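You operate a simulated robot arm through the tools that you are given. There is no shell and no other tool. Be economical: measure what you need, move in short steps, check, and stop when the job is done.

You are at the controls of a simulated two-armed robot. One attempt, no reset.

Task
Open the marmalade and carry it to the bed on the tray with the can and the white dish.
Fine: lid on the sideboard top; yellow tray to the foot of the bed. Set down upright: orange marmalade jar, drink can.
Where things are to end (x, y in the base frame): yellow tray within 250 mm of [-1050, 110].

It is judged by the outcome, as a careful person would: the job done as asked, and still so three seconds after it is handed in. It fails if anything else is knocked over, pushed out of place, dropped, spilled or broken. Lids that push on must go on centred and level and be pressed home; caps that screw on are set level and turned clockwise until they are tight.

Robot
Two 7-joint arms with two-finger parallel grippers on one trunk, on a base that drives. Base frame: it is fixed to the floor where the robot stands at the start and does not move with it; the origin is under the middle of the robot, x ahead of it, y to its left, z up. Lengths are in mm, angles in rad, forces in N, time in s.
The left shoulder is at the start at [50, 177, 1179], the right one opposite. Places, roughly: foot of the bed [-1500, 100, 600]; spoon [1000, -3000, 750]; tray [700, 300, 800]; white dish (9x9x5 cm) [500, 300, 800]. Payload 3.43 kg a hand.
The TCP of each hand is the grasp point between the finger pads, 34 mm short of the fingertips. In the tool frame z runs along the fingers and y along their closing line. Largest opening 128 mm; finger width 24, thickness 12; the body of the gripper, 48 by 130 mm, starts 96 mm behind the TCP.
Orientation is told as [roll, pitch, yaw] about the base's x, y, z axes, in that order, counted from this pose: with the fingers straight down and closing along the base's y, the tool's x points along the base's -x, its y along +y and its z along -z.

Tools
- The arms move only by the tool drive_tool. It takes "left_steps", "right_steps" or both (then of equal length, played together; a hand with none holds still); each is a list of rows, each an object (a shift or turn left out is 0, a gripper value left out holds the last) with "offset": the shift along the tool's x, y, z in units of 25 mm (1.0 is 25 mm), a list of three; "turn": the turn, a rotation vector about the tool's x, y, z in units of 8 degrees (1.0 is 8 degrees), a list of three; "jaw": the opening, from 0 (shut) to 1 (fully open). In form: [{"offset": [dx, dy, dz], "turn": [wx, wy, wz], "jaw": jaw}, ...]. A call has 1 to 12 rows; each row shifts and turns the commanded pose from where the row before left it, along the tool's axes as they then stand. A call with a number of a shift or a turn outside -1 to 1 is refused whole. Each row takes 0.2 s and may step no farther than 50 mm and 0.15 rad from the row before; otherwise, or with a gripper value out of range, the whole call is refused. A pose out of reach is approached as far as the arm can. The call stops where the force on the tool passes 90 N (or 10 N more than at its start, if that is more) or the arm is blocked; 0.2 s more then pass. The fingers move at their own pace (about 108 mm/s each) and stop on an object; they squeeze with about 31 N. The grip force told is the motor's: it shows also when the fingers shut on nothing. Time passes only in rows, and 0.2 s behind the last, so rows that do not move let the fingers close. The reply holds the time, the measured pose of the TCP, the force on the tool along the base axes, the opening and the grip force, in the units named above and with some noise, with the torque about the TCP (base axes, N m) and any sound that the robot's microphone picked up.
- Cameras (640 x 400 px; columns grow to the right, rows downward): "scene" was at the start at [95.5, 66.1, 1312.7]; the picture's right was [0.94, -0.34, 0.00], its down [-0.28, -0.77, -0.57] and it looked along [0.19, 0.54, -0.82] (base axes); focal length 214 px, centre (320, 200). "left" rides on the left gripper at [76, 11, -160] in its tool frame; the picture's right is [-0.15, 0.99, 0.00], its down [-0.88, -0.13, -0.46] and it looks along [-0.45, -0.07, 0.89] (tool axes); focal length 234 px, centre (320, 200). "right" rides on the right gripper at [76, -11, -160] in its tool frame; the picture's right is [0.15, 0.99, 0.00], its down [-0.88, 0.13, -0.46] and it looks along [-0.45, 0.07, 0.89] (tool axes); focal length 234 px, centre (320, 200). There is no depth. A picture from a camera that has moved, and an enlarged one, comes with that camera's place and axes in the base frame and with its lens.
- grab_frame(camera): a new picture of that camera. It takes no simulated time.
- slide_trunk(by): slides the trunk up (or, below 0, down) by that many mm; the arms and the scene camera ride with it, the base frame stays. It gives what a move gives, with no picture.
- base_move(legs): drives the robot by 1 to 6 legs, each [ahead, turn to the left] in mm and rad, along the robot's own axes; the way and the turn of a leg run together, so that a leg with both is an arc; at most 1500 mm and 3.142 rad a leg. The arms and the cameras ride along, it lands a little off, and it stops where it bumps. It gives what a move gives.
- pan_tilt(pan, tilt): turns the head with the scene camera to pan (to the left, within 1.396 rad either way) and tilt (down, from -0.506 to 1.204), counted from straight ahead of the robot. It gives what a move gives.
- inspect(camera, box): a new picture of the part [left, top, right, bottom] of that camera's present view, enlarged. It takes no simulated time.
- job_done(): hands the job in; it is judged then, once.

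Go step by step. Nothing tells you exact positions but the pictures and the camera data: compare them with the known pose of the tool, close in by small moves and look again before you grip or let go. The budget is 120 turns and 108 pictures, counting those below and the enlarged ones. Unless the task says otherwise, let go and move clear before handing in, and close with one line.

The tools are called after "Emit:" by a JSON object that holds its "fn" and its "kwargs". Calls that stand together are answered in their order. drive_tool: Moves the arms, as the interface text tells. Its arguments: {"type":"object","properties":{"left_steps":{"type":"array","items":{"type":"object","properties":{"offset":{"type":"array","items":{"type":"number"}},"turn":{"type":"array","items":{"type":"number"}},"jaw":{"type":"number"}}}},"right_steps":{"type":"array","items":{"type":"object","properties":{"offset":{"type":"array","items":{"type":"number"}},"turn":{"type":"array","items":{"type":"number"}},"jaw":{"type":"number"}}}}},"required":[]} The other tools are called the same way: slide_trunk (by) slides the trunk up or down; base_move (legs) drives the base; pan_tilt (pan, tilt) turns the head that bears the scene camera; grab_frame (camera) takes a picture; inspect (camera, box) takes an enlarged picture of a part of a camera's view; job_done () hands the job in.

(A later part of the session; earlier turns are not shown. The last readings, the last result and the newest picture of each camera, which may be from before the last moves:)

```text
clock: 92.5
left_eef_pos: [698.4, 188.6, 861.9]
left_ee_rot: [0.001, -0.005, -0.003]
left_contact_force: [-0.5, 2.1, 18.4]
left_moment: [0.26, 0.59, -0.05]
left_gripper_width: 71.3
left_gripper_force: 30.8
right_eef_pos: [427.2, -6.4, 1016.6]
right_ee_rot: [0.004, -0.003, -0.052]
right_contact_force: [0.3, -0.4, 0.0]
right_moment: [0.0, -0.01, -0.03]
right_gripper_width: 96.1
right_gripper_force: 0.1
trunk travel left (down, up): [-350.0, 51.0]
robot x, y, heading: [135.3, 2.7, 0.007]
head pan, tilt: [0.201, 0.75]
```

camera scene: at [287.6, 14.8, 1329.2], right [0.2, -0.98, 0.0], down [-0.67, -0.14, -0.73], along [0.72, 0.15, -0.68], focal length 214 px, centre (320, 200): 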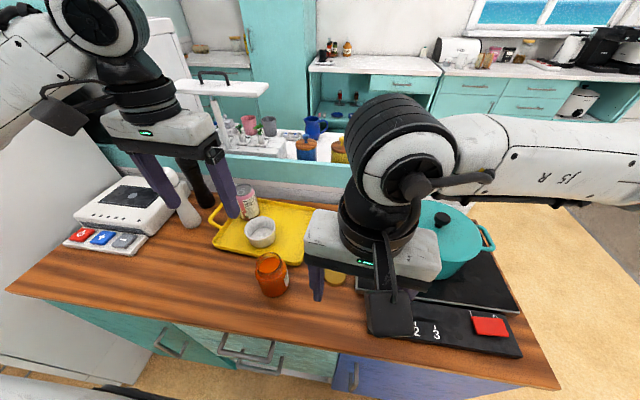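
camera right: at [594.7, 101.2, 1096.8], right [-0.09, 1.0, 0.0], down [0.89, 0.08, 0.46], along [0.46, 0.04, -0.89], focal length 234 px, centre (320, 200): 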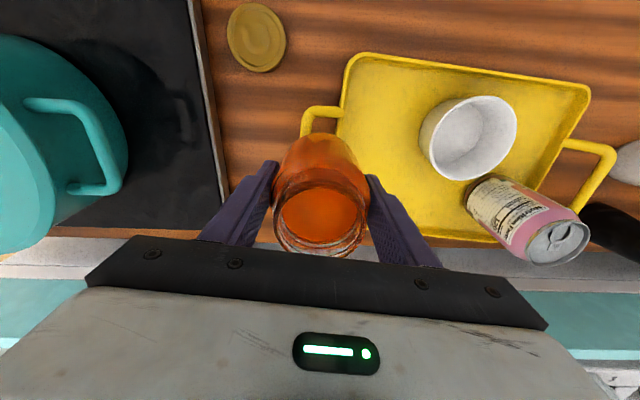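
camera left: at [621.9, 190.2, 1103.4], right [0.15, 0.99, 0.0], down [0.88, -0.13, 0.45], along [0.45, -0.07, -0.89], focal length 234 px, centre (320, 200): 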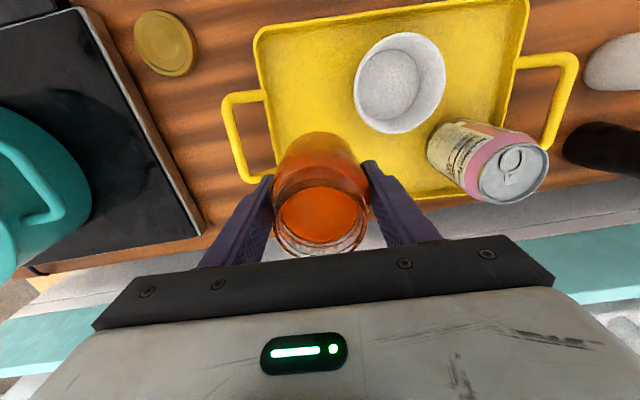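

The jar stands on the tray. Releasing and moving the left hand up toward its handle.

Emit:
{"fn": "drive_tool", "kwargs": {"left_steps": [{"offset": [0, 0, -0.04]}, {"jaw": 0.66}, {}, {"offset": [0, 0, -0.5]}, {"offset": [0, 0, -1]}, {"offset": [0, 0, -1]}, {"offset": [0, 0, -1]}, {"offset": [0, 0, -1]}, {"offset": [0, 0, -1]}, {"offset": [0, 0, -1]}, {"offset": [0.5, 0.5, 0]}, {"offset": [0.5, 1, 0]}]}}

Emit:
{"fn": "drive_tool", "kwargs": {"left_steps": [{"offset": [0, 1, 0], "jaw": 0.4}, {"offset": [0, 1, 0]}, {"offset": [0, 1, 0]}, {"offset": [0, 1, 0]}, {"offset": [0, 1, 0]}, {"offset": [0, 1, 0]}, {"offset": [0, 1, 0]}, {"offset": [0, 1, 0]}]}}

Emit:
{"fn": "grab_frame", "kwargs": {"camera": "left"}}

Emit:
{"fn": "grab_frame", "kwargs": {"camera": "scene"}}

```text
clock: 95.1
left_eef_pos: [673.3, 226.1, 1021.7]
left_ee_rot: [-0.001, 0.002, -0.003]
left_contact_force: [-0.3, 0.3, 0.4]
left_moment: [-0.02, 0.01, 0.03]
left_gripper_width: 84.8
left_gripper_force: 0.0
right_eef_pos: [426.8, -4.8, 1015.8]
right_ee_rot: [0.002, -0.001, -0.052]
right_contact_force: [0.7, 0.0, -0.1]
right_moment: [-0.04, -0.02, -0.02]
right_gripper_width: 96.0
right_gripper_force: 0.2
trunk travel left (down, up): [-350.0, 51.0]
robot x, y, heading: [132.2, 0.7, 0.001]
head pan, tilt: [0.201, 0.75]
```

```text
clock: 96.9
left_eef_pos: [673.3, 426.8, 1022.1]
left_ee_rot: [0.001, 0.002, -0.001]
left_contact_force: [-0.1, 0.2, -0.2]
left_moment: [0.02, 0.03, -0.03]
left_gripper_width: 51.1
left_gripper_force: 0.1
right_eef_pos: [426.8, -5.6, 1016.2]
right_ee_rot: [0.003, -0.001, -0.052]
right_contact_force: [-1.1, -0.1, -0.3]
right_moment: [0.02, -0.02, 0.01]
right_gripper_width: 95.9
right_gripper_force: 0.0
trunk travel left (down, up): [-350.0, 51.0]
robot x, y, heading: [136.5, -1.0, 0.007]
head pan, tilt: [0.201, 0.75]
```

```text
50 pictures are left
camera left: at [598.7, 438.7, 1182.0], right [0.15, 0.99, 0.0], down [0.88, -0.13, 0.45], along [0.45, -0.07, -0.89], focal length 234 px, centre (320, 200)
```

left: 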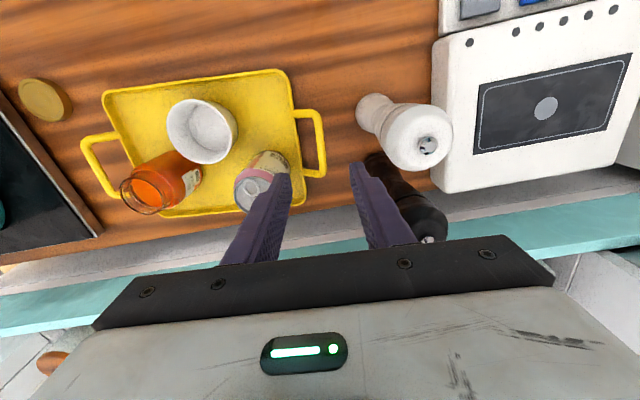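

```text
49 pictures are left
camera scene: at [287.4, 15.3, 1329.3], right [0.2, -0.98, 0.0], down [-0.67, -0.14, -0.73], along [0.72, 0.15, -0.68], focal length 214 px, centre (320, 200)
```

scene: 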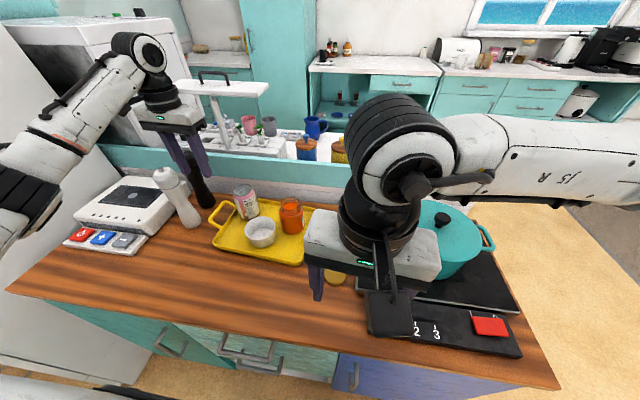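

All three items stand on the tray. Handles' bars are at about [680,425,856] and [657,90,856]; I bring both hands above them.

Emit:
{"fn": "drive_tool", "kwargs": {"right_steps": [{"offset": [-0.923, 0.433, 0], "jaw": 0.4}, {"offset": [-0.923, 0.433, 0]}, {"offset": [-0.923, 0.433, 0]}, {"offset": [-0.923, 0.433, 0]}, {"offset": [-0.923, 0.433, 0]}, {"offset": [-0.923, 0.433, 0]}, {"offset": [-0.923, 0.433, 0]}, {"offset": [-0.923, 0.433, 0]}, {"offset": [-0.923, 0.433, 0]}, {"offset": [-0.923, 0.433, 0], "turn": [0, 0, 0.11]}, {}], "left_steps": [{"offset": [-0.4, 0, 0]}, {"turn": [0, 0, 0.49]}, {}, {}, {}, {}, {}, {}, {"offset": [0, 0, 1]}, {"offset": [0, 0, 1]}, {"offset": [0, 0, 1]}]}}

Emit:
{"fn": "grab_frame", "kwargs": {"camera": "right"}}

Emit:
{"fn": "grab_frame", "kwargs": {"camera": "left"}}

Emit:
{"fn": "grab_frame", "kwargs": {"camera": "scene"}}

```text
clock: 99.3
left_eef_pos: [684.6, 426.0, 948.6]
left_ee_rot: [0.0, 0.001, -0.07]
left_contact_force: [0.5, 0.5, -0.6]
left_moment: [0.05, -0.02, 0.01]
left_gripper_width: 51.1
left_gripper_force: 0.1
right_eef_pos: [661.2, 91.0, 1015.8]
right_ee_rot: [0.002, -0.001, -0.068]
right_contact_force: [-0.2, 0.1, 0.3]
right_moment: [-0.02, -0.01, 0.0]
right_gripper_width: 51.2
right_gripper_force: 0.1
trunk travel left (down, up): [-350.0, 51.0]
robot x, y, heading: [132.8, -0.7, -0.0]
head pan, tilt: [0.201, 0.75]
```

```text
48 pictures are left
camera right: at [584.5, 84.8, 1174.9], right [-0.08, 1.0, 0.0], down [0.89, 0.07, 0.46], along [0.46, 0.04, -0.89], focal length 234 px, centre (320, 200)
```

right: 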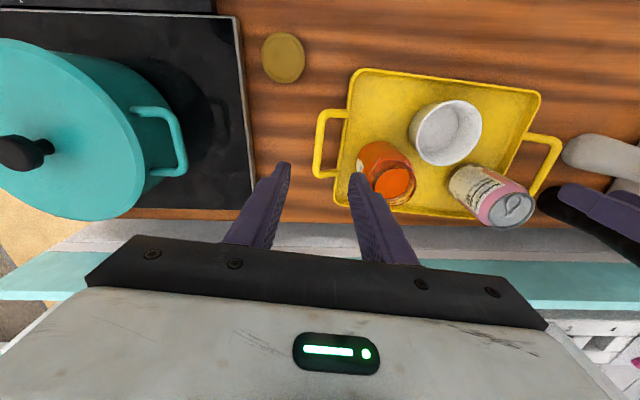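

```text
47 pictures are left
camera left: at [609.9, 441.6, 1108.2], right [0.21, 0.98, 0.0], down [0.87, -0.19, 0.45], along [0.44, -0.1, -0.89], focal length 234 px, centre (320, 200)
```

left: 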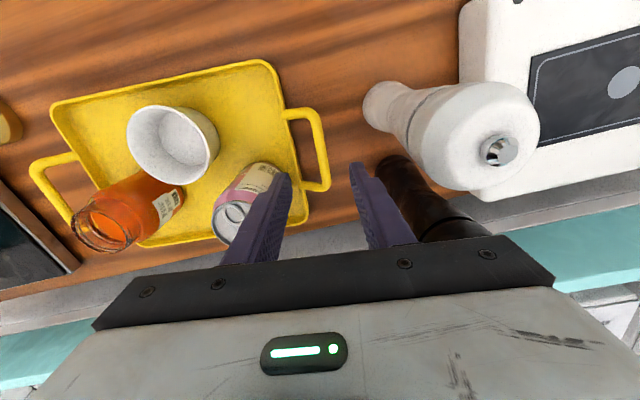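

```text
46 pictures are left
camera scene: at [287.6, 15.0, 1329.3], right [0.2, -0.98, 0.0], down [-0.67, -0.14, -0.73], along [0.72, 0.15, -0.68], focal length 214 px, centre (320, 200)
```

scene: 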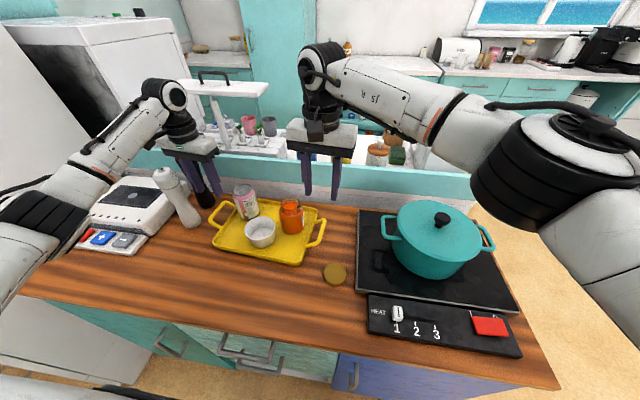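

Both hands are over their handles. Descending to the bars.

Emit:
{"fn": "drive_tool", "kwargs": {"right_steps": [{"offset": [-0.44, 0.04, 0]}, {"offset": [0, 0, 0.9]}, {"offset": [0, 0, 0.9]}, {"offset": [0, 0, 0.9]}, {"offset": [0, 0, 0.9]}, {"offset": [0, 0, 0.9]}, {"offset": [0, 0, 0.9]}, {"offset": [0, 0, 0.84]}, {}], "left_steps": [{"offset": [-0.16, 0, 0]}, {}, {}, {}, {"offset": [0, 0, 0.9]}, {"offset": [0, 0, 0.9]}, {"offset": [0, 0, 0.9]}, {"offset": [0, 0, 0.84]}, {}]}}

Emit:
{"fn": "grab_frame", "kwargs": {"camera": "right"}}

Emit:
{"fn": "grab_frame", "kwargs": {"camera": "left"}}

Emit:
{"fn": "inspect", "kwargs": {"camera": "scene", "box": [160, 140, 380, 290]}}

```text
clock: 101.3
left_eef_pos: [688.1, 425.9, 857.9]
left_ee_rot: [0.0, -0.002, -0.071]
left_contact_force: [-1.9, -0.3, 6.2]
left_moment: [-0.2, 0.07, -0.04]
left_gripper_width: 51.4
left_gripper_force: 0.0
right_eef_pos: [672.3, 89.7, 861.5]
right_ee_rot: [0.003, -0.004, -0.07]
right_contact_force: [0.3, -0.1, 0.7]
right_moment: [-0.01, -0.01, 0.0]
right_gripper_width: 51.3
right_gripper_force: 0.1
trunk travel left (down, up): [-350.0, 51.0]
robot x, y, heading: [133.3, -0.5, 0.004]
head pan, tilt: [0.201, 0.75]
```

```text
45 pictures are left
camera right: at [595.8, 84.3, 1019.6], right [-0.08, 1.0, 0.0], down [0.89, 0.07, 0.46], along [0.46, 0.04, -0.89], focal length 234 px, centre (320, 200)
```

right: 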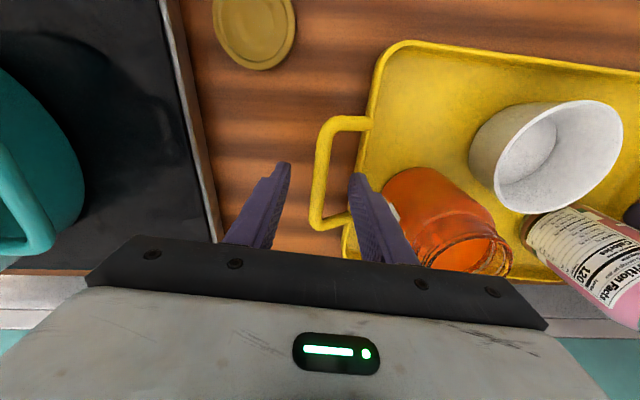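

```text
44 pictures are left
camera left: at [613.4, 442.4, 1017.7], right [0.21, 0.98, 0.0], down [0.87, -0.19, 0.46], along [0.45, -0.1, -0.89], focal length 234 px, centre (320, 200)
```

left: 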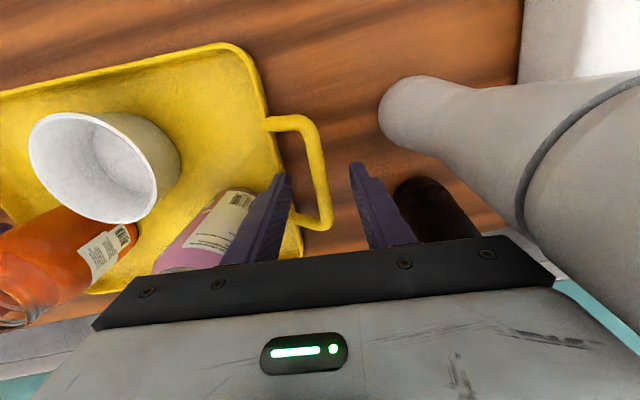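

```text
2.67 times, centred on (270, 215) of scene
camera zoom: at [286.7, 14.6, 1329.5], right [0.2, -0.98, 0.0], down [-0.67, -0.14, -0.73], along [0.72, 0.15, -0.68], focal length 572 px, centre (453, 160)
```

zoom: 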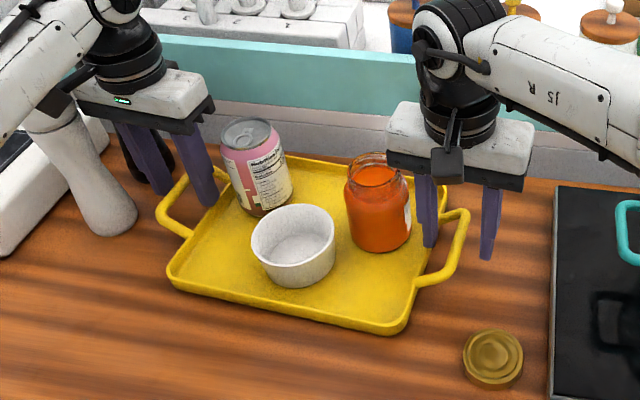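

The left inner finger rests lightly on the tray rim; the bars are lower than I judged (about 835). I'll rise a bit, narrow the jaws, and go deeper.

Emit:
{"fn": "drive_tool", "kwargs": {"right_steps": [{"offset": [0, 0, -0.5]}, {"offset": [0, 0.04, 0], "jaw": 0.22}, {}, {"offset": [0, 0, 0.4]}, {"offset": [0, 0, 0.4]}, {}], "left_steps": [{"offset": [0, 0, -0.5]}, {"offset": [0, 0.07, 0], "jaw": 0.22}, {}, {"offset": [0, 0, 0.4]}, {"offset": [0, 0, 0.4]}, {}]}}

Emit:
{"fn": "inspect", "kwargs": {"camera": "right", "box": [220, 80, 460, 270]}}

Emit:
{"fn": "inspect", "kwargs": {"camera": "left", "box": [180, 80, 420, 270]}}

```text
clock: 102.7
left_eef_pos: [687.4, 426.8, 849.5]
left_ee_rot: [0.0, 0.002, -0.068]
left_contact_force: [0.4, -0.3, 0.0]
left_moment: [0.03, 0.03, 0.0]
left_gripper_width: 28.0
left_gripper_force: 0.0
right_eef_pos: [675.9, 89.8, 852.0]
right_ee_rot: [0.0, -0.001, -0.067]
right_contact_force: [0.1, -0.1, -0.7]
right_moment: [0.01, -0.02, 0.0]
right_gripper_width: 27.9
right_gripper_force: 0.0
trunk travel left (down, up): [-350.0, 51.0]
robot x, y, heading: [135.8, 1.5, 0.002]
head pan, tilt: [0.201, 0.75]
```

```text
2.11 times, centred on (340, 175) of right
camera zoom: at [597.8, 84.9, 1011.1], right [-0.08, 1.0, 0.0], down [0.89, 0.07, 0.46], along [0.46, 0.04, -0.89], focal length 493 px, centre (278, 253)
```

zoom: 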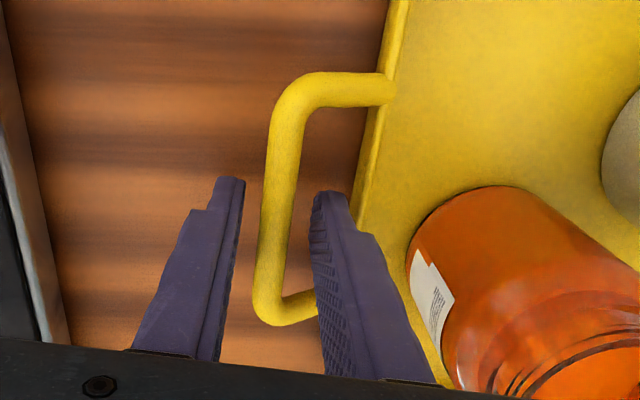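

```text
2.11 times, centred on (300, 175) of left
camera zoom: at [613.1, 443.6, 1009.8], right [0.21, 0.98, 0.0], down [0.87, -0.19, 0.45], along [0.44, -0.1, -0.89], focal length 493 px, centre (362, 253)
```

zoom: 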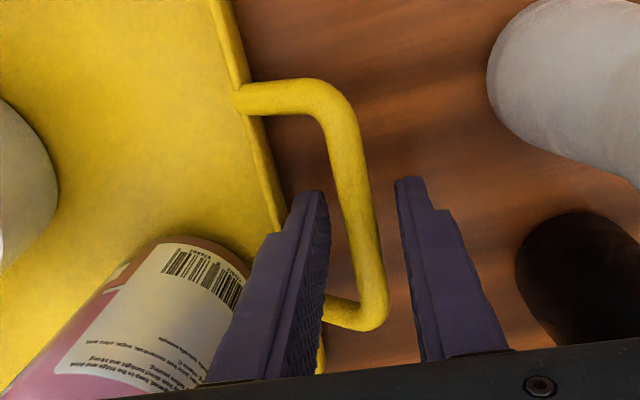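

Bars look centred between the fingers at z≈828. Lowering ~11 mm more and closing both grips.

Emit:
{"fn": "drive_tool", "kwargs": {"right_steps": [{"offset": [0, 0, 0.25]}, {"offset": [0, 0, 0.22]}, {}, {"jaw": 0}, {}, {}], "left_steps": [{"offset": [0, 0, 0.2]}, {"offset": [0, 0, 0.18]}, {}, {"jaw": 0}, {}, {}]}}

Emit:
{"fn": "inspect", "kwargs": {"camera": "scene", "box": [160, 140, 380, 290]}}

```text
clock: 104.1
left_eef_pos: [687.6, 427.4, 840.2]
left_ee_rot: [0.001, 0.0, -0.067]
left_contact_force: [4.1, 1.0, -0.1]
left_moment: [-0.02, 0.14, 0.84]
left_gripper_width: 12.2
left_gripper_force: 30.8
right_eef_pos: [675.6, 91.2, 841.3]
right_ee_rot: [0.002, -0.003, -0.064]
right_contact_force: [-4.3, -5.6, 0.0]
right_moment: [0.0, -0.34, 0.81]
right_gripper_width: 11.9
right_gripper_force: 31.5
trunk travel left (down, up): [-350.0, 51.0]
robot x, y, heading: [136.5, -0.8, 0.0]
head pan, tilt: [0.201, 0.75]
```

```text
2.67 times, centred on (270, 215) of scene
camera zoom: at [287.4, 14.7, 1329.2], right [0.2, -0.98, 0.0], down [-0.67, -0.14, -0.73], along [0.72, 0.15, -0.68], focal length 572 px, centre (453, 160)
```

zoom: 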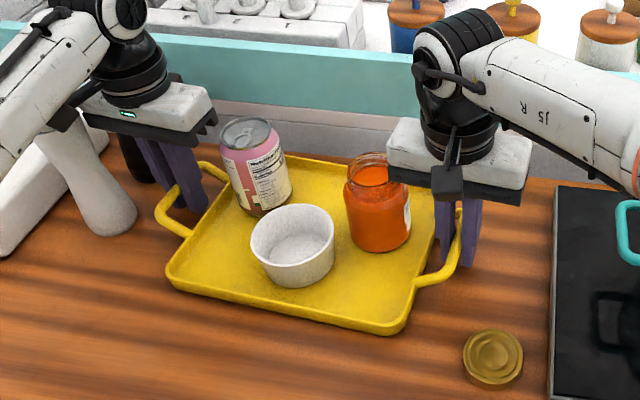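

Both handles gripped (12 mm bars). Lifting with the trunk.

Emit:
{"fn": "slide_trunk", "kwargs": {"by": 45}}

Emit:
{"fn": "inspect", "kwargs": {"camera": "scene", "box": [160, 140, 380, 290]}}

```text
clock: 105.0
left_eef_pos: [688.8, 427.4, 885.4]
left_ee_rot: [0.0, 0.002, -0.069]
left_contact_force: [4.5, 5.5, -7.6]
left_moment: [0.0, -0.1, 0.73]
left_gripper_width: 12.3
left_gripper_force: 31.2
right_eef_pos: [676.0, 92.2, 884.7]
right_ee_rot: [0.0, -0.001, -0.067]
right_contact_force: [-5.1, -4.0, -7.2]
right_moment: [0.0, 0.23, 0.77]
right_gripper_width: 11.8
right_gripper_force: 30.6
trunk travel left (down, up): [-395.0, 6.0]
robot x, y, heading: [137.2, -0.8, -0.004]
head pan, tilt: [0.201, 0.75]
```

```text
2.67 times, centred on (270, 215) of scene
camera zoom: at [289.1, 15.7, 1374.0], right [0.2, -0.98, 0.0], down [-0.67, -0.14, -0.73], along [0.72, 0.15, -0.68], focal length 572 px, centre (453, 160)
```

zoom: 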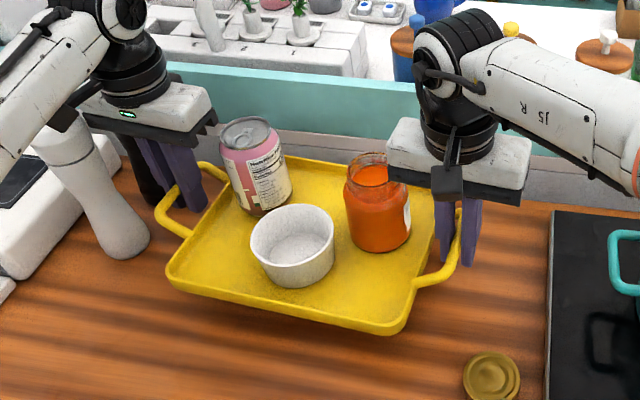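

The tray is level with all items standing; load about 15 N. Backing slowly away from the sideboard, then looking around.

Emit:
{"fn": "base_move", "kwargs": {"legs": [[-150, 0], [-200, 0]]}}

Emit:
{"fn": "grab_frame", "kwargs": {"camera": "scene"}}

```text
clock: 107.6
left_eef_pos: [338.2, 430.3, 884.6]
left_ee_rot: [-0.001, 0.003, -0.061]
left_contact_force: [5.2, 8.1, -6.5]
left_moment: [-0.09, 0.21, 0.78]
left_gripper_width: 12.4
left_gripper_force: 30.4
right_eef_pos: [327.5, 94.3, 885.8]
right_ee_rot: [0.001, -0.002, -0.06]
right_contact_force: [-6.2, -8.0, -7.5]
right_moment: [0.05, -0.16, 0.74]
right_gripper_width: 11.5
right_gripper_force: 30.9
trunk travel left (down, up): [-395.0, 6.0]
robot x, y, heading: [-208.3, -4.5, 0.006]
head pan, tilt: [0.201, 0.75]
```

```text
38 pictures are left
camera scene: at [-58.7, 15.0, 1374.1], right [0.21, -0.98, 0.0], down [-0.67, -0.14, -0.73], along [0.71, 0.15, -0.68], focal length 214 px, centre (320, 200)
```

scene: 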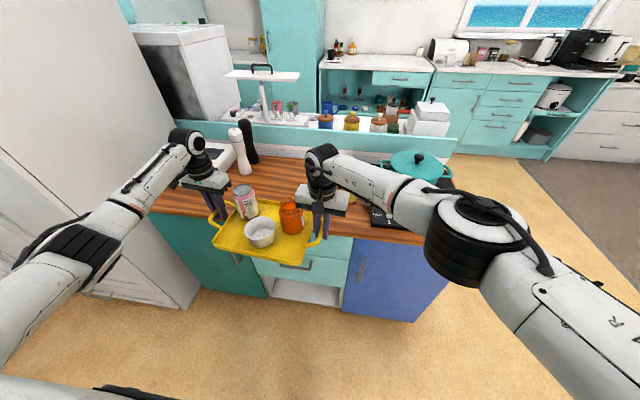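

Emit:
{"fn": "pan_tilt", "kwargs": {"pan": -1.39, "tilt": 0.5}}

Emit:
{"fn": "grab_frame", "kwargs": {"camera": "scene"}}

Emit:
{"fn": "pan_tilt", "kwargs": {"pan": 1.39, "tilt": 0.6}}

Emit:
{"fn": "grab_frame", "kwargs": {"camera": "scene"}}

```text
clock: 109.2
left_eef_pos: [338.5, 429.2, 885.3]
left_ee_rot: [0.0, 0.002, -0.061]
left_contact_force: [4.2, 1.4, -7.4]
left_moment: [0.01, -0.28, 0.78]
left_gripper_width: 12.0
left_gripper_force: 30.9
right_eef_pos: [328.4, 92.5, 884.9]
right_ee_rot: [0.0, 0.0, -0.06]
right_contact_force: [-4.8, -0.6, -6.4]
right_moment: [0.01, 0.36, 0.76]
right_gripper_width: 11.5
right_gripper_force: 31.0
trunk travel left (down, up): [-395.0, 6.0]
robot x, y, heading: [-211.2, -1.7, 0.011]
head pan, tilt: [-1.389, 0.499]
```

```text
37 pictures are left
camera scene: at [-121.7, -91.5, 1396.1], right [-0.98, -0.19, 0.0], down [-0.09, 0.47, -0.88], along [0.17, -0.86, -0.48], focal length 214 px, centre (320, 200)
```

scene: 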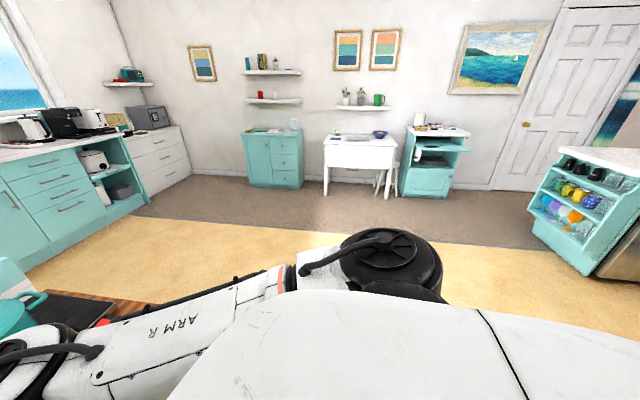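

```text
clock: 111.7
left_eef_pos: [338.8, 430.5, 884.9]
left_ee_rot: [0.0, 0.004, -0.062]
left_contact_force: [4.6, 1.1, -7.3]
left_moment: [-0.02, 0.23, 0.73]
left_gripper_width: 12.3
left_gripper_force: 31.1
right_eef_pos: [327.3, 93.2, 884.6]
right_ee_rot: [0.0, 0.001, -0.061]
right_contact_force: [-4.6, -2.0, -6.6]
right_moment: [0.02, -0.1, 0.72]
right_gripper_width: 11.4
right_gripper_force: 30.8
trunk travel left (down, up): [-395.0, 6.0]
robot x, y, heading: [-207.3, -1.1, 0.009]
head pan, tilt: [1.389, 0.6]
```

```text
36 pictures are left
camera scene: at [-123.7, 84.9, 1386.9], right [0.98, -0.17, 0.0], down [-0.1, -0.56, -0.82], along [0.14, 0.81, -0.57], focal length 214 px, centre (320, 200)
```

scene: 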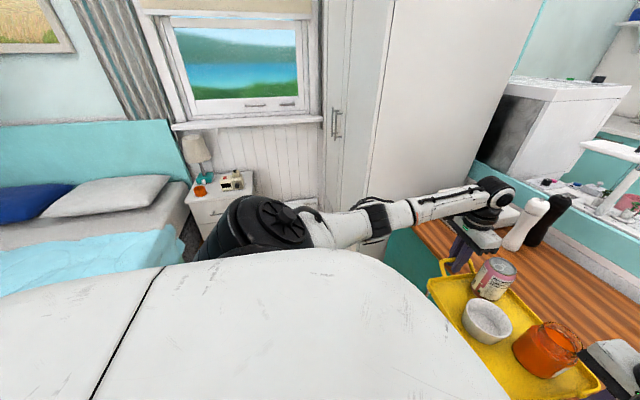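

The bed lies behind-left (head toward +y). The right side is open floor, so I turn right by a quarter first.

Emit:
{"fn": "pan_tilt", "kwargs": {"pan": 0, "tilt": 0.75}}

Emit:
{"fn": "base_move", "kwargs": {"legs": [[0, -0.8], [0, -0.8]]}}

Emit:
{"fn": "grab_frame", "kwargs": {"camera": "scene"}}

```text
clock: 113.2
left_eef_pos: [338.6, 428.9, 885.1]
left_ee_rot: [0.001, 0.003, -0.06]
left_contact_force: [3.9, 0.7, -7.0]
left_moment: [0.02, 0.07, 0.76]
left_gripper_width: 12.1
left_gripper_force: 30.5
right_eef_pos: [328.6, 92.6, 885.2]
right_ee_rot: [-0.002, 0.001, -0.06]
right_contact_force: [-4.0, -1.3, -7.8]
right_moment: [0.0, 0.06, 0.74]
right_gripper_width: 11.6
right_gripper_force: 31.2
trunk travel left (down, up): [-395.0, 6.0]
robot x, y, heading: [-212.4, -0.6, 0.012]
head pan, tilt: [0.0, 0.75]
```

```text
clock: 117.7
left_eef_pos: [218.2, -554.4, 884.6]
left_ee_rot: [0.002, 0.004, -1.636]
left_contact_force: [2.2, -4.3, -6.9]
left_moment: [0.15, 0.03, 0.77]
left_gripper_width: 12.5
left_gripper_force: 30.8
right_eef_pos: [-118.4, -542.1, 885.4]
right_ee_rot: [0.002, 0.0, -1.632]
right_contact_force: [-0.9, 3.9, -7.5]
right_moment: [0.02, -0.02, 0.74]
right_gripper_width: 11.6
right_gripper_force: 31.3
trunk travel left (down, up): [-395.0, 6.0]
robot x, y, heading: [-212.0, 0.6, -1.567]
head pan, tilt: [0.0, 0.75]
```

```text
35 pictures are left
camera scene: at [-209.3, -157.9, 1374.0], right [-1.0, -0.01, 0.0], down [0.0, 0.68, -0.73], along [0.0, -0.73, -0.68], focal length 214 px, centre (320, 200)
```

scene: 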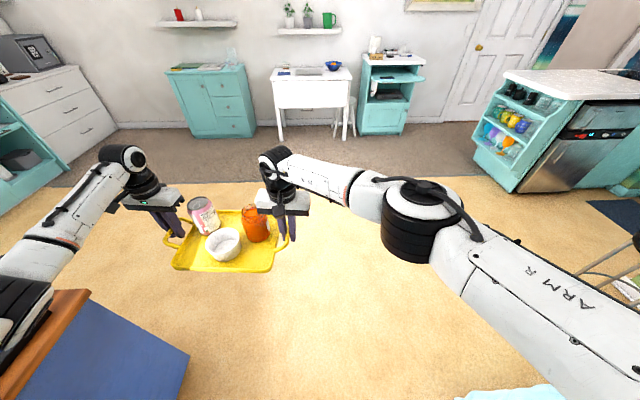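

Items steady. Looking to the right toward the bed before turning on.

Emit:
{"fn": "pan_tilt", "kwargs": {"pan": -1.2, "tilt": 0.75}}

Emit:
{"fn": "grab_frame", "kwargs": {"camera": "scene"}}

```text
clock: 119.1
left_eef_pos: [218.1, -554.8, 884.8]
left_ee_rot: [0.002, 0.002, -1.636]
left_contact_force: [0.9, -4.5, -7.5]
left_moment: [-0.11, 0.01, 0.77]
left_gripper_width: 12.1
left_gripper_force: 31.4
right_eef_pos: [-116.8, -542.0, 885.3]
right_ee_rot: [-0.001, -0.001, -1.635]
right_contact_force: [-0.6, 4.3, -8.1]
right_moment: [0.28, 0.02, 0.62]
right_gripper_width: 11.6
right_gripper_force: 30.9
trunk travel left (down, up): [-395.0, 6.0]
robot x, y, heading: [-214.2, -1.7, -1.567]
head pan, tilt: [-1.201, 0.75]
```

```text
34 pictures are left
camera scene: at [-286.4, -105.3, 1374.1], right [-0.37, 0.93, 0.0], down [0.63, 0.25, -0.73], along [-0.68, -0.27, -0.68], focal length 214 px, centre (320, 200)
```

scene: 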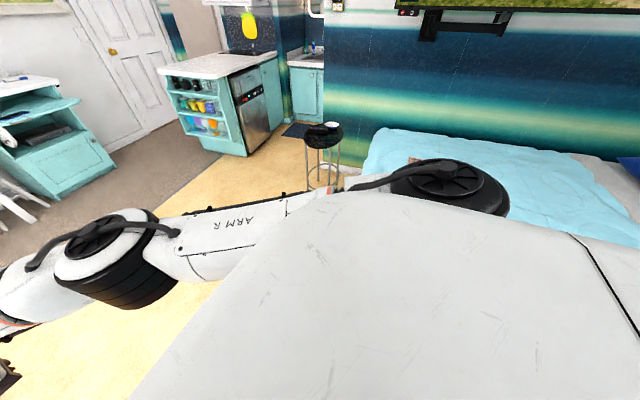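

Emit:
{"fn": "pan_tilt", "kwargs": {"pan": 0, "tilt": 0.8}}

Emit:
{"fn": "base_move", "kwargs": {"legs": [[0, -0.8]]}}

Emit:
{"fn": "grab_frame", "kwargs": {"camera": "scene"}}

```text
clock: 120.5
left_eef_pos: [218.8, -553.9, 884.6]
left_ee_rot: [0.001, 0.004, -1.634]
left_contact_force: [0.4, -4.2, -6.7]
left_moment: [0.02, -0.02, 0.78]
left_gripper_width: 12.2
left_gripper_force: 31.3
right_eef_pos: [-117.7, -540.9, 884.1]
right_ee_rot: [0.0, 0.001, -1.634]
right_contact_force: [-1.2, 3.3, -7.3]
right_moment: [0.09, 0.03, 0.68]
right_gripper_width: 11.7
right_gripper_force: 31.3
trunk travel left (down, up): [-395.0, 6.0]
robot x, y, heading: [-213.5, 2.5, -1.566]
head pan, tilt: [0.0, 0.799]
```

```text
clock: 123.1
left_eef_pos: [-316.5, -693.9, 883.8]
left_ee_rot: [0.003, 0.003, -2.446]
left_contact_force: [-2.4, -2.7, -6.8]
left_moment: [0.11, -0.1, 0.77]
left_gripper_width: 12.0
left_gripper_force: 30.8
right_eef_pos: [-540.0, -441.3, 885.2]
right_ee_rot: [0.001, 0.0, -2.446]
right_contact_force: [2.8, 2.6, -6.0]
right_moment: [0.0, -0.02, 0.59]
right_gripper_width: 11.4
right_gripper_force: 31.0
trunk travel left (down, up): [-395.0, 6.0]
robot x, y, heading: [-212.6, -4.2, -2.375]
head pan, tilt: [0.0, 0.799]
```

```text
33 pictures are left
camera scene: at [-320.1, -109.0, 1370.0], right [-0.69, 0.72, 0.0], down [0.52, 0.5, -0.7], along [-0.5, -0.48, -0.72], focal length 214 px, centre (320, 200)
```

scene: 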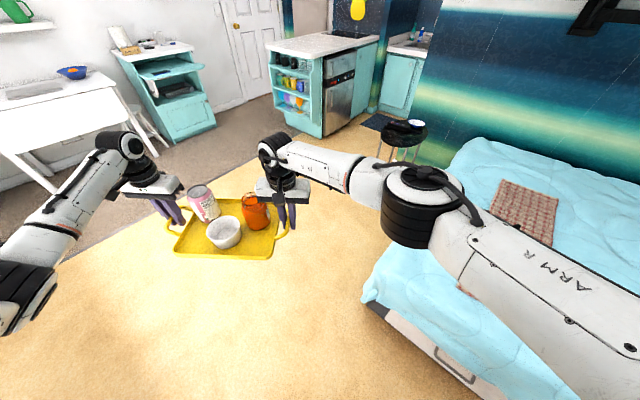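

The bed's near corner is about [-650,-200] and a cloth lies near [-1480,130]. I'll come in from the foot end facing +y; first driving clear around the corner.

Emit:
{"fn": "base_move", "kwargs": {"legs": [[0, 0.475], [850, 0], [0, -1.24]]}}

Emit:
{"fn": "grab_frame", "kwargs": {"camera": "scene"}}

```text
clock: 132.0
left_eef_pos: [-1046.6, -1223.1, 883.7]
left_ee_rot: [0.001, 0.002, 3.072]
left_contact_force: [-3.9, -0.3, -6.3]
left_moment: [0.0, -0.12, 0.74]
left_gripper_width: 12.3
left_gripper_force: 31.1
right_eef_pos: [-1032.9, -888.4, 883.7]
right_ee_rot: [0.0, 0.002, 3.07]
right_contact_force: [4.5, 0.8, -7.3]
right_moment: [-0.02, -0.04, 0.51]
right_gripper_width: 11.3
right_gripper_force: 31.0
trunk travel left (down, up): [-395.0, 6.0]
robot x, y, heading: [-488.7, -799.9, 3.142]
head pan, tilt: [0.0, 0.799]
```

```text
32 pictures are left
camera scene: at [-642.7, -799.8, 1370.0], right [0.0, 1.0, 0.0], down [0.72, 0.0, -0.7], along [-0.7, 0.0, -0.72], focal length 214 px, centre (320, 200)
```

scene: 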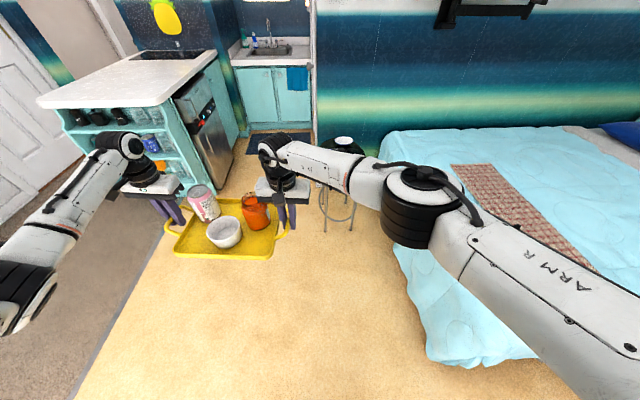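

Emit:
{"fn": "base_move", "kwargs": {"legs": [[281, 0], [0, -1.571]]}}

Emit:
{"fn": "grab_frame", "kwargs": {"camera": "scene"}}

```text
clock: 137.8
left_eef_pos: [-1190.6, -238.6, 884.2]
left_ee_rot: [0.003, 0.004, 1.491]
left_contact_force: [0.2, 2.9, -7.0]
left_moment: [-0.07, 0.01, 0.77]
left_gripper_width: 11.9
left_gripper_force: 31.3
right_eef_pos: [-854.0, -255.8, 885.2]
right_ee_rot: [0.0, 0.001, 1.492]
right_contact_force: [0.7, -2.8, -7.1]
right_moment: [-0.08, 0.01, 0.39]
right_gripper_width: 11.7
right_gripper_force: 30.7
trunk travel left (down, up): [-395.0, 6.0]
robot x, y, heading: [-770.3, -799.6, 1.561]
head pan, tilt: [0.0, 0.799]
```

```text
31 pictures are left
camera scene: at [-766.4, -646.6, 1370.0], right [1.0, -0.01, 0.0], down [-0.01, -0.72, -0.7], along [0.01, 0.7, -0.72], focal length 214 px, centre (320, 200)
```

scene: 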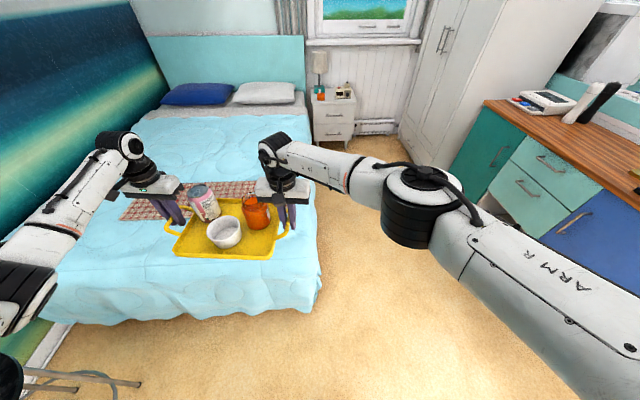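

Emit:
{"fn": "inspect", "kwargs": {"camera": "scene", "box": [60, 130, 340, 330]}}

Emit:
{"fn": "grab_frame", "kwargs": {"camera": "left"}}

Emit:
{"fn": "grab_frame", "kwargs": {"camera": "right"}}

```text
2.00 times, centred on (200, 230) of scene
camera zoom: at [-766.4, -646.6, 1370.0], right [1.0, -0.01, 0.0], down [-0.01, -0.72, -0.7], along [0.01, 0.7, -0.72], focal length 429 px, centre (560, 140)
```

zoom: 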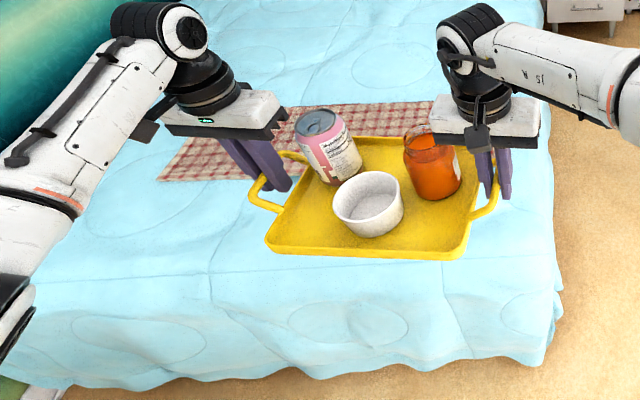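

```text
29 pictures are left
camera left: at [-1206.6, -312.4, 1044.1], right [-0.97, 0.22, 0.0], down [0.2, 0.87, 0.45], along [0.1, 0.44, -0.89], focal length 234 px, centre (320, 200)
```

left: 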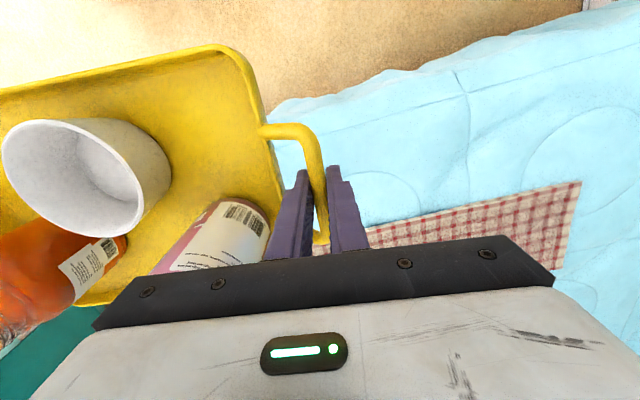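

```text
28 pictures are left
camera right: at [-849.3, -332.1, 1043.1], right [-1.0, -0.07, 0.0], down [-0.06, 0.89, 0.45], along [-0.03, 0.45, -0.89], focal length 234 px, centre (320, 200)
```

right: 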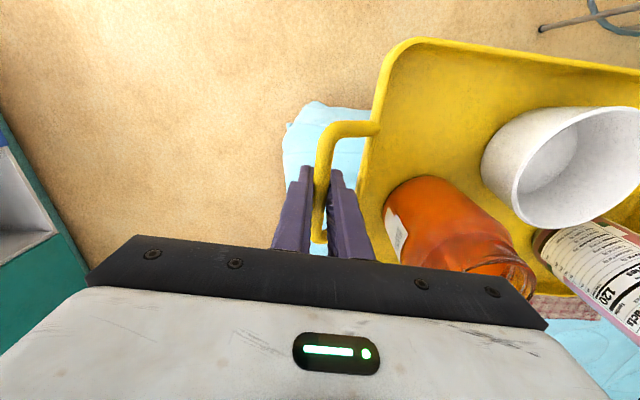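

The foot edge of the mattress is near y=-270. I drive forward 270 mm so the tray hangs over the bed.

Emit:
{"fn": "base_move", "kwargs": {"legs": [[270, 0.01]]}}

Emit:
{"fn": "grab_frame", "kwargs": {"camera": "left"}}

Emit:
{"fn": "grab_frame", "kwargs": {"camera": "scene"}}

```text
clock: 139.7
left_eef_pos: [-1195.1, 24.7, 883.7]
left_ee_rot: [0.001, 0.005, 1.503]
left_contact_force: [0.0, 3.5, -6.4]
left_moment: [0.1, 0.0, 0.79]
left_gripper_width: 11.8
left_gripper_force: 30.8
right_eef_pos: [-858.2, 9.7, 883.1]
right_ee_rot: [0.0, 0.003, 1.506]
right_contact_force: [0.2, -3.3, -7.6]
right_moment: [-0.3, -0.02, 0.36]
right_gripper_width: 11.3
right_gripper_force: 31.1
trunk travel left (down, up): [-395.0, 6.0]
robot x, y, heading: [-766.7, -530.3, 1.575]
head pan, tilt: [0.0, 0.799]
```

```text
27 pictures are left
camera left: at [-1210.6, -48.9, 1043.7], right [-0.98, 0.21, 0.0], down [0.19, 0.87, 0.45], along [0.1, 0.44, -0.89], focal length 234 px, centre (320, 200)
```

left: 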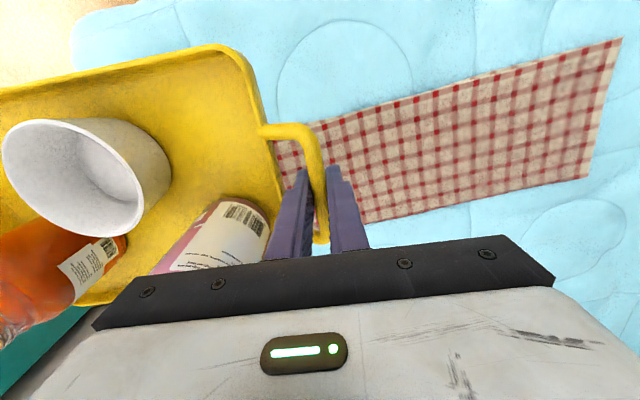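

```text
26 pictures are left
camera scene: at [-766.9, -378.1, 1369.9], right [1.0, 0.0, 0.0], down [0.0, -0.72, -0.7], along [0.0, 0.7, -0.72], focal length 214 px, centre (320, 200)
```

scene: 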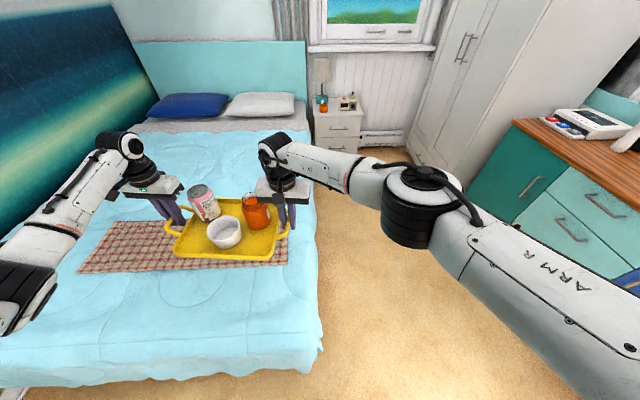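

The tray hangs over the foot of the bed, centred near [-1027, 5], within tolerance. Lowering with the trunk in stages.

Emit:
{"fn": "slide_trunk", "kwargs": {"by": -190}}

Emit:
{"fn": "grab_frame", "kwargs": {"camera": "scene"}}

Emit:
{"fn": "grab_frame", "kwargs": {"camera": "right"}}

```text
clock: 141.7
left_eef_pos: [-1194.6, 24.3, 694.4]
left_ee_rot: [0.001, 0.003, 1.504]
left_contact_force: [-0.4, 3.5, -6.2]
left_moment: [0.1, -0.01, 0.74]
left_gripper_width: 12.1
left_gripper_force: 30.8
right_eef_pos: [-858.6, 10.0, 694.8]
right_ee_rot: [-0.001, 0.002, 1.506]
right_contact_force: [0.0, -3.9, -7.7]
right_moment: [-0.24, 0.02, 0.33]
right_gripper_width: 11.6
right_gripper_force: 31.0
trunk travel left (down, up): [-205.0, 196.0]
robot x, y, heading: [-765.7, -529.7, 1.571]
head pan, tilt: [0.0, 0.799]
```

```text
25 pictures are left
camera scene: at [-766.7, -379.2, 1180.1], right [1.0, 0.0, 0.0], down [0.0, -0.72, -0.7], along [0.0, 0.7, -0.72], focal length 214 px, centre (320, 200)
```

scene: 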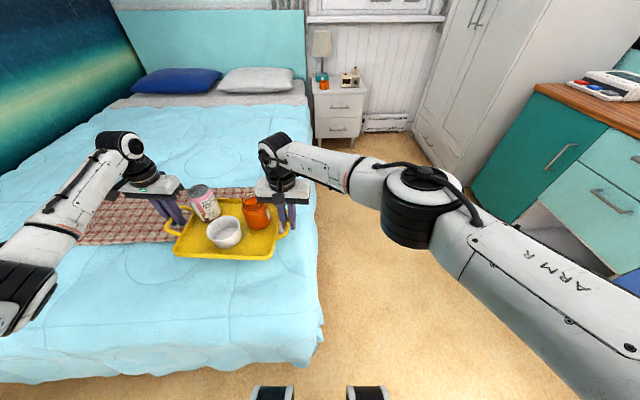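

```text
24 pictures are left
camera right: at [-852.9, -65.7, 853.1], right [-1.0, -0.08, 0.0], down [-0.07, 0.89, 0.45], along [-0.04, 0.45, -0.89], focal length 234 px, centre (320, 200)
```

right: 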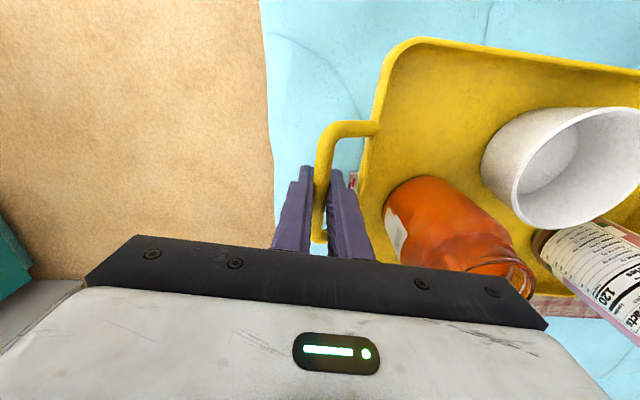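

Emit:
{"fn": "slide_trunk", "kwargs": {"by": -35}}

Emit:
{"fn": "inspect", "kwargs": {"camera": "scene", "box": [120, 160, 340, 310]}}

```text
clock: 142.5
left_eef_pos: [-1195.0, 24.5, 658.6]
left_ee_rot: [0.003, 0.003, 1.504]
left_contact_force: [-0.4, 3.2, -7.1]
left_moment: [-0.03, 0.05, 0.75]
left_gripper_width: 12.1
left_gripper_force: 30.3
right_eef_pos: [-859.0, 10.1, 659.0]
right_ee_rot: [0.001, 0.003, 1.505]
right_contact_force: [0.2, -3.4, -6.7]
right_moment: [-0.1, 0.01, 0.35]
right_gripper_width: 11.4
right_gripper_force: 31.2
trunk travel left (down, up): [-170.0, 231.0]
robot x, y, heading: [-766.0, -527.2, 1.568]
head pan, tilt: [0.0, 0.799]
```

```text
2.67 times, centred on (230, 235) of scene
camera zoom: at [-766.6, -379.3, 1145.1], right [1.0, 0.0, 0.0], down [0.0, -0.72, -0.7], along [0.0, 0.7, -0.72], focal length 572 px, centre (560, 107)
```

zoom: 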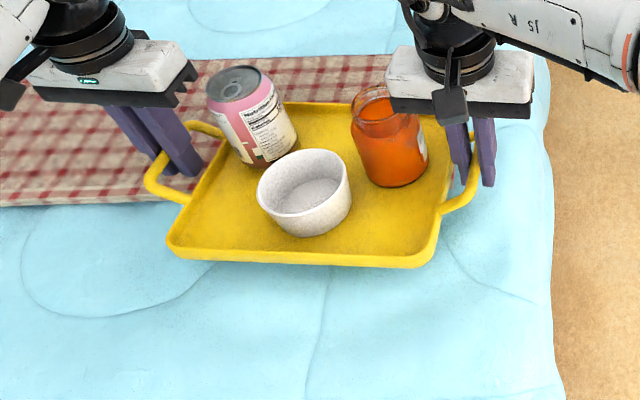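

Emit:
{"fn": "slide_trunk", "kwargs": {"by": -20}}

Emit:
{"fn": "slide_trunk", "kwargs": {"by": -8}}

```text
clock: 143.2
left_eef_pos: [-1194.4, 24.0, 639.5]
left_ee_rot: [0.002, 0.003, 1.502]
left_contact_force: [-0.6, 2.9, -6.8]
left_moment: [-0.14, 0.01, 0.75]
left_gripper_width: 12.0
left_gripper_force: 31.0
right_eef_pos: [-859.0, 10.5, 639.9]
right_ee_rot: [0.0, 0.001, 1.504]
right_contact_force: [-0.6, -2.8, -5.9]
right_moment: [-0.03, 0.03, 0.36]
right_gripper_width: 11.4
right_gripper_force: 31.3
trunk travel left (down, up): [-150.0, 251.0]
robot x, y, heading: [-767.6, -527.5, 1.573]
head pan, tilt: [0.0, 0.799]
```

```text
clock: 143.8
left_eef_pos: [-1194.6, 23.9, 632.3]
left_ee_rot: [0.001, 0.0, 1.502]
left_contact_force: [-0.7, 2.3, -2.6]
left_moment: [-0.03, -0.01, 0.74]
left_gripper_width: 11.8
left_gripper_force: 31.0
right_eef_pos: [-858.5, 9.5, 633.6]
right_ee_rot: [0.001, 0.001, 1.505]
right_contact_force: [0.5, -3.5, -4.0]
right_moment: [0.33, -0.03, 0.3]
right_gripper_width: 11.3
right_gripper_force: 31.0
trunk travel left (down, up): [-142.0, 259.0]
robot x, y, heading: [-766.6, -527.9, 1.566]
head pan, tilt: [0.0, 0.799]
```

Contact begins (load falling). A little further.

Emit:
{"fn": "slide_trunk", "kwargs": {"by": -2}}

Emit:
{"fn": "inspect", "kwargs": {"camera": "scene", "box": [120, 160, 340, 310]}}

```text
clock: 144.3
left_eef_pos: [-1195.0, 24.0, 631.9]
left_ee_rot: [0.0, 0.0, 1.502]
left_contact_force: [-0.7, 1.7, 3.2]
left_moment: [0.22, 0.01, 0.75]
left_gripper_width: 12.1
left_gripper_force: 31.2
right_eef_pos: [-858.0, 9.1, 630.2]
right_ee_rot: [0.002, 0.001, 1.506]
right_contact_force: [0.5, -4.0, -0.3]
right_moment: [0.6, -0.04, 0.32]
right_gripper_width: 12.0
right_gripper_force: 30.7
trunk travel left (down, up): [-140.0, 261.0]
robot x, y, heading: [-770.8, -533.1, 1.57]
head pan, tilt: [0.0, 0.799]
```

```text
2.67 times, centred on (230, 235) of scene
camera zoom: at [-766.0, -380.7, 1115.5], right [1.0, 0.0, 0.0], down [0.0, -0.72, -0.7], along [0.0, 0.7, -0.72], focal length 572 px, centre (560, 107)
```

zoom: 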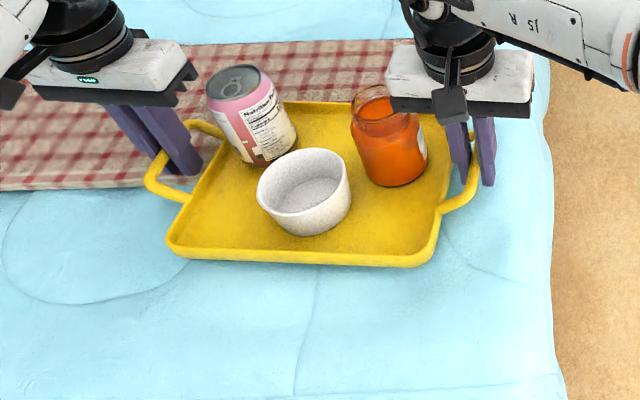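

The tray rests on the bed. Opening both grippers slightly and rising straight up.

Emit:
{"fn": "drive_tool", "kwargs": {"left_steps": [{"jaw": 0.13}, {"jaw": 0.2}, {}, {}], "right_steps": [{"jaw": 0.13}, {"jaw": 0.2}, {}, {}]}}

Emit:
{"fn": "inspect", "kwargs": {"camera": "scene", "box": [120, 160, 340, 310]}}

Emit:
{"fn": "grab_frame", "kwargs": {"camera": "left"}}

Emit:
{"fn": "grab_frame", "kwargs": {"camera": "right"}}

```text
clock: 145.3
left_eef_pos: [-1195.1, 24.0, 630.3]
left_ee_rot: [0.002, 0.006, 1.503]
left_contact_force: [-0.1, 0.0, 0.3]
left_moment: [-0.03, -0.01, -0.01]
left_gripper_width: 25.6
left_gripper_force: 0.0
right_eef_pos: [-857.9, 9.9, 630.3]
right_ee_rot: [0.001, 0.002, 1.505]
right_contact_force: [0.3, -0.7, -0.5]
right_moment: [0.01, -0.01, 0.0]
right_gripper_width: 25.6
right_gripper_force: 0.1
trunk travel left (down, up): [-140.0, 261.0]
robot x, y, heading: [-765.6, -532.8, 1.575]
head pan, tilt: [0.0, 0.799]
```

```text
2.67 times, centred on (230, 235) of scene
camera zoom: at [-766.2, -380.2, 1115.3], right [1.0, 0.0, 0.0], down [0.0, -0.72, -0.7], along [0.0, 0.7, -0.72], focal length 572 px, centre (560, 107)
```

zoom: 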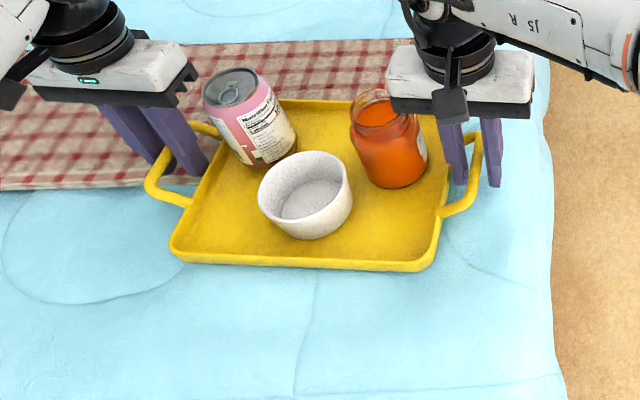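

```text
20 pictures are left
camera left: at [-1210.1, -50.4, 790.0], right [-0.98, 0.21, 0.0], down [0.19, 0.87, 0.45], along [0.1, 0.44, -0.89], focal length 234 px, centre (320, 200)
```

left: 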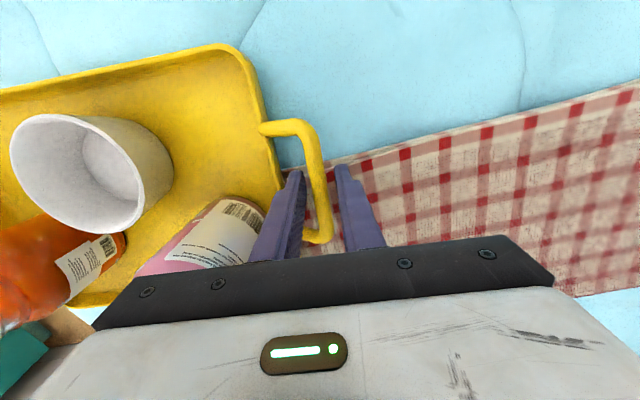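

```text
19 pictures are left
camera right: at [-852.6, -66.3, 788.7], right [-1.0, -0.08, 0.0], down [-0.07, 0.89, 0.45], along [-0.04, 0.45, -0.89], focal length 234 px, centre (320, 200)
```

right: 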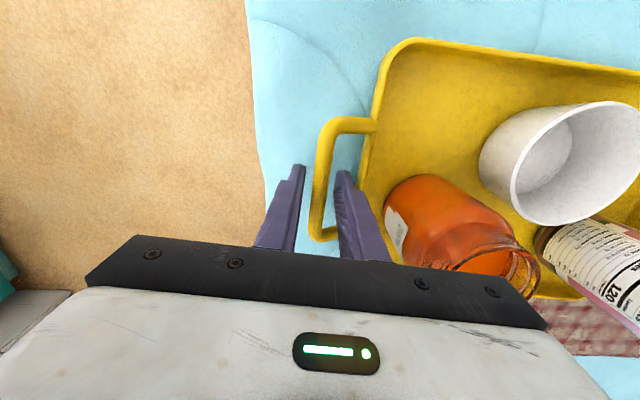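

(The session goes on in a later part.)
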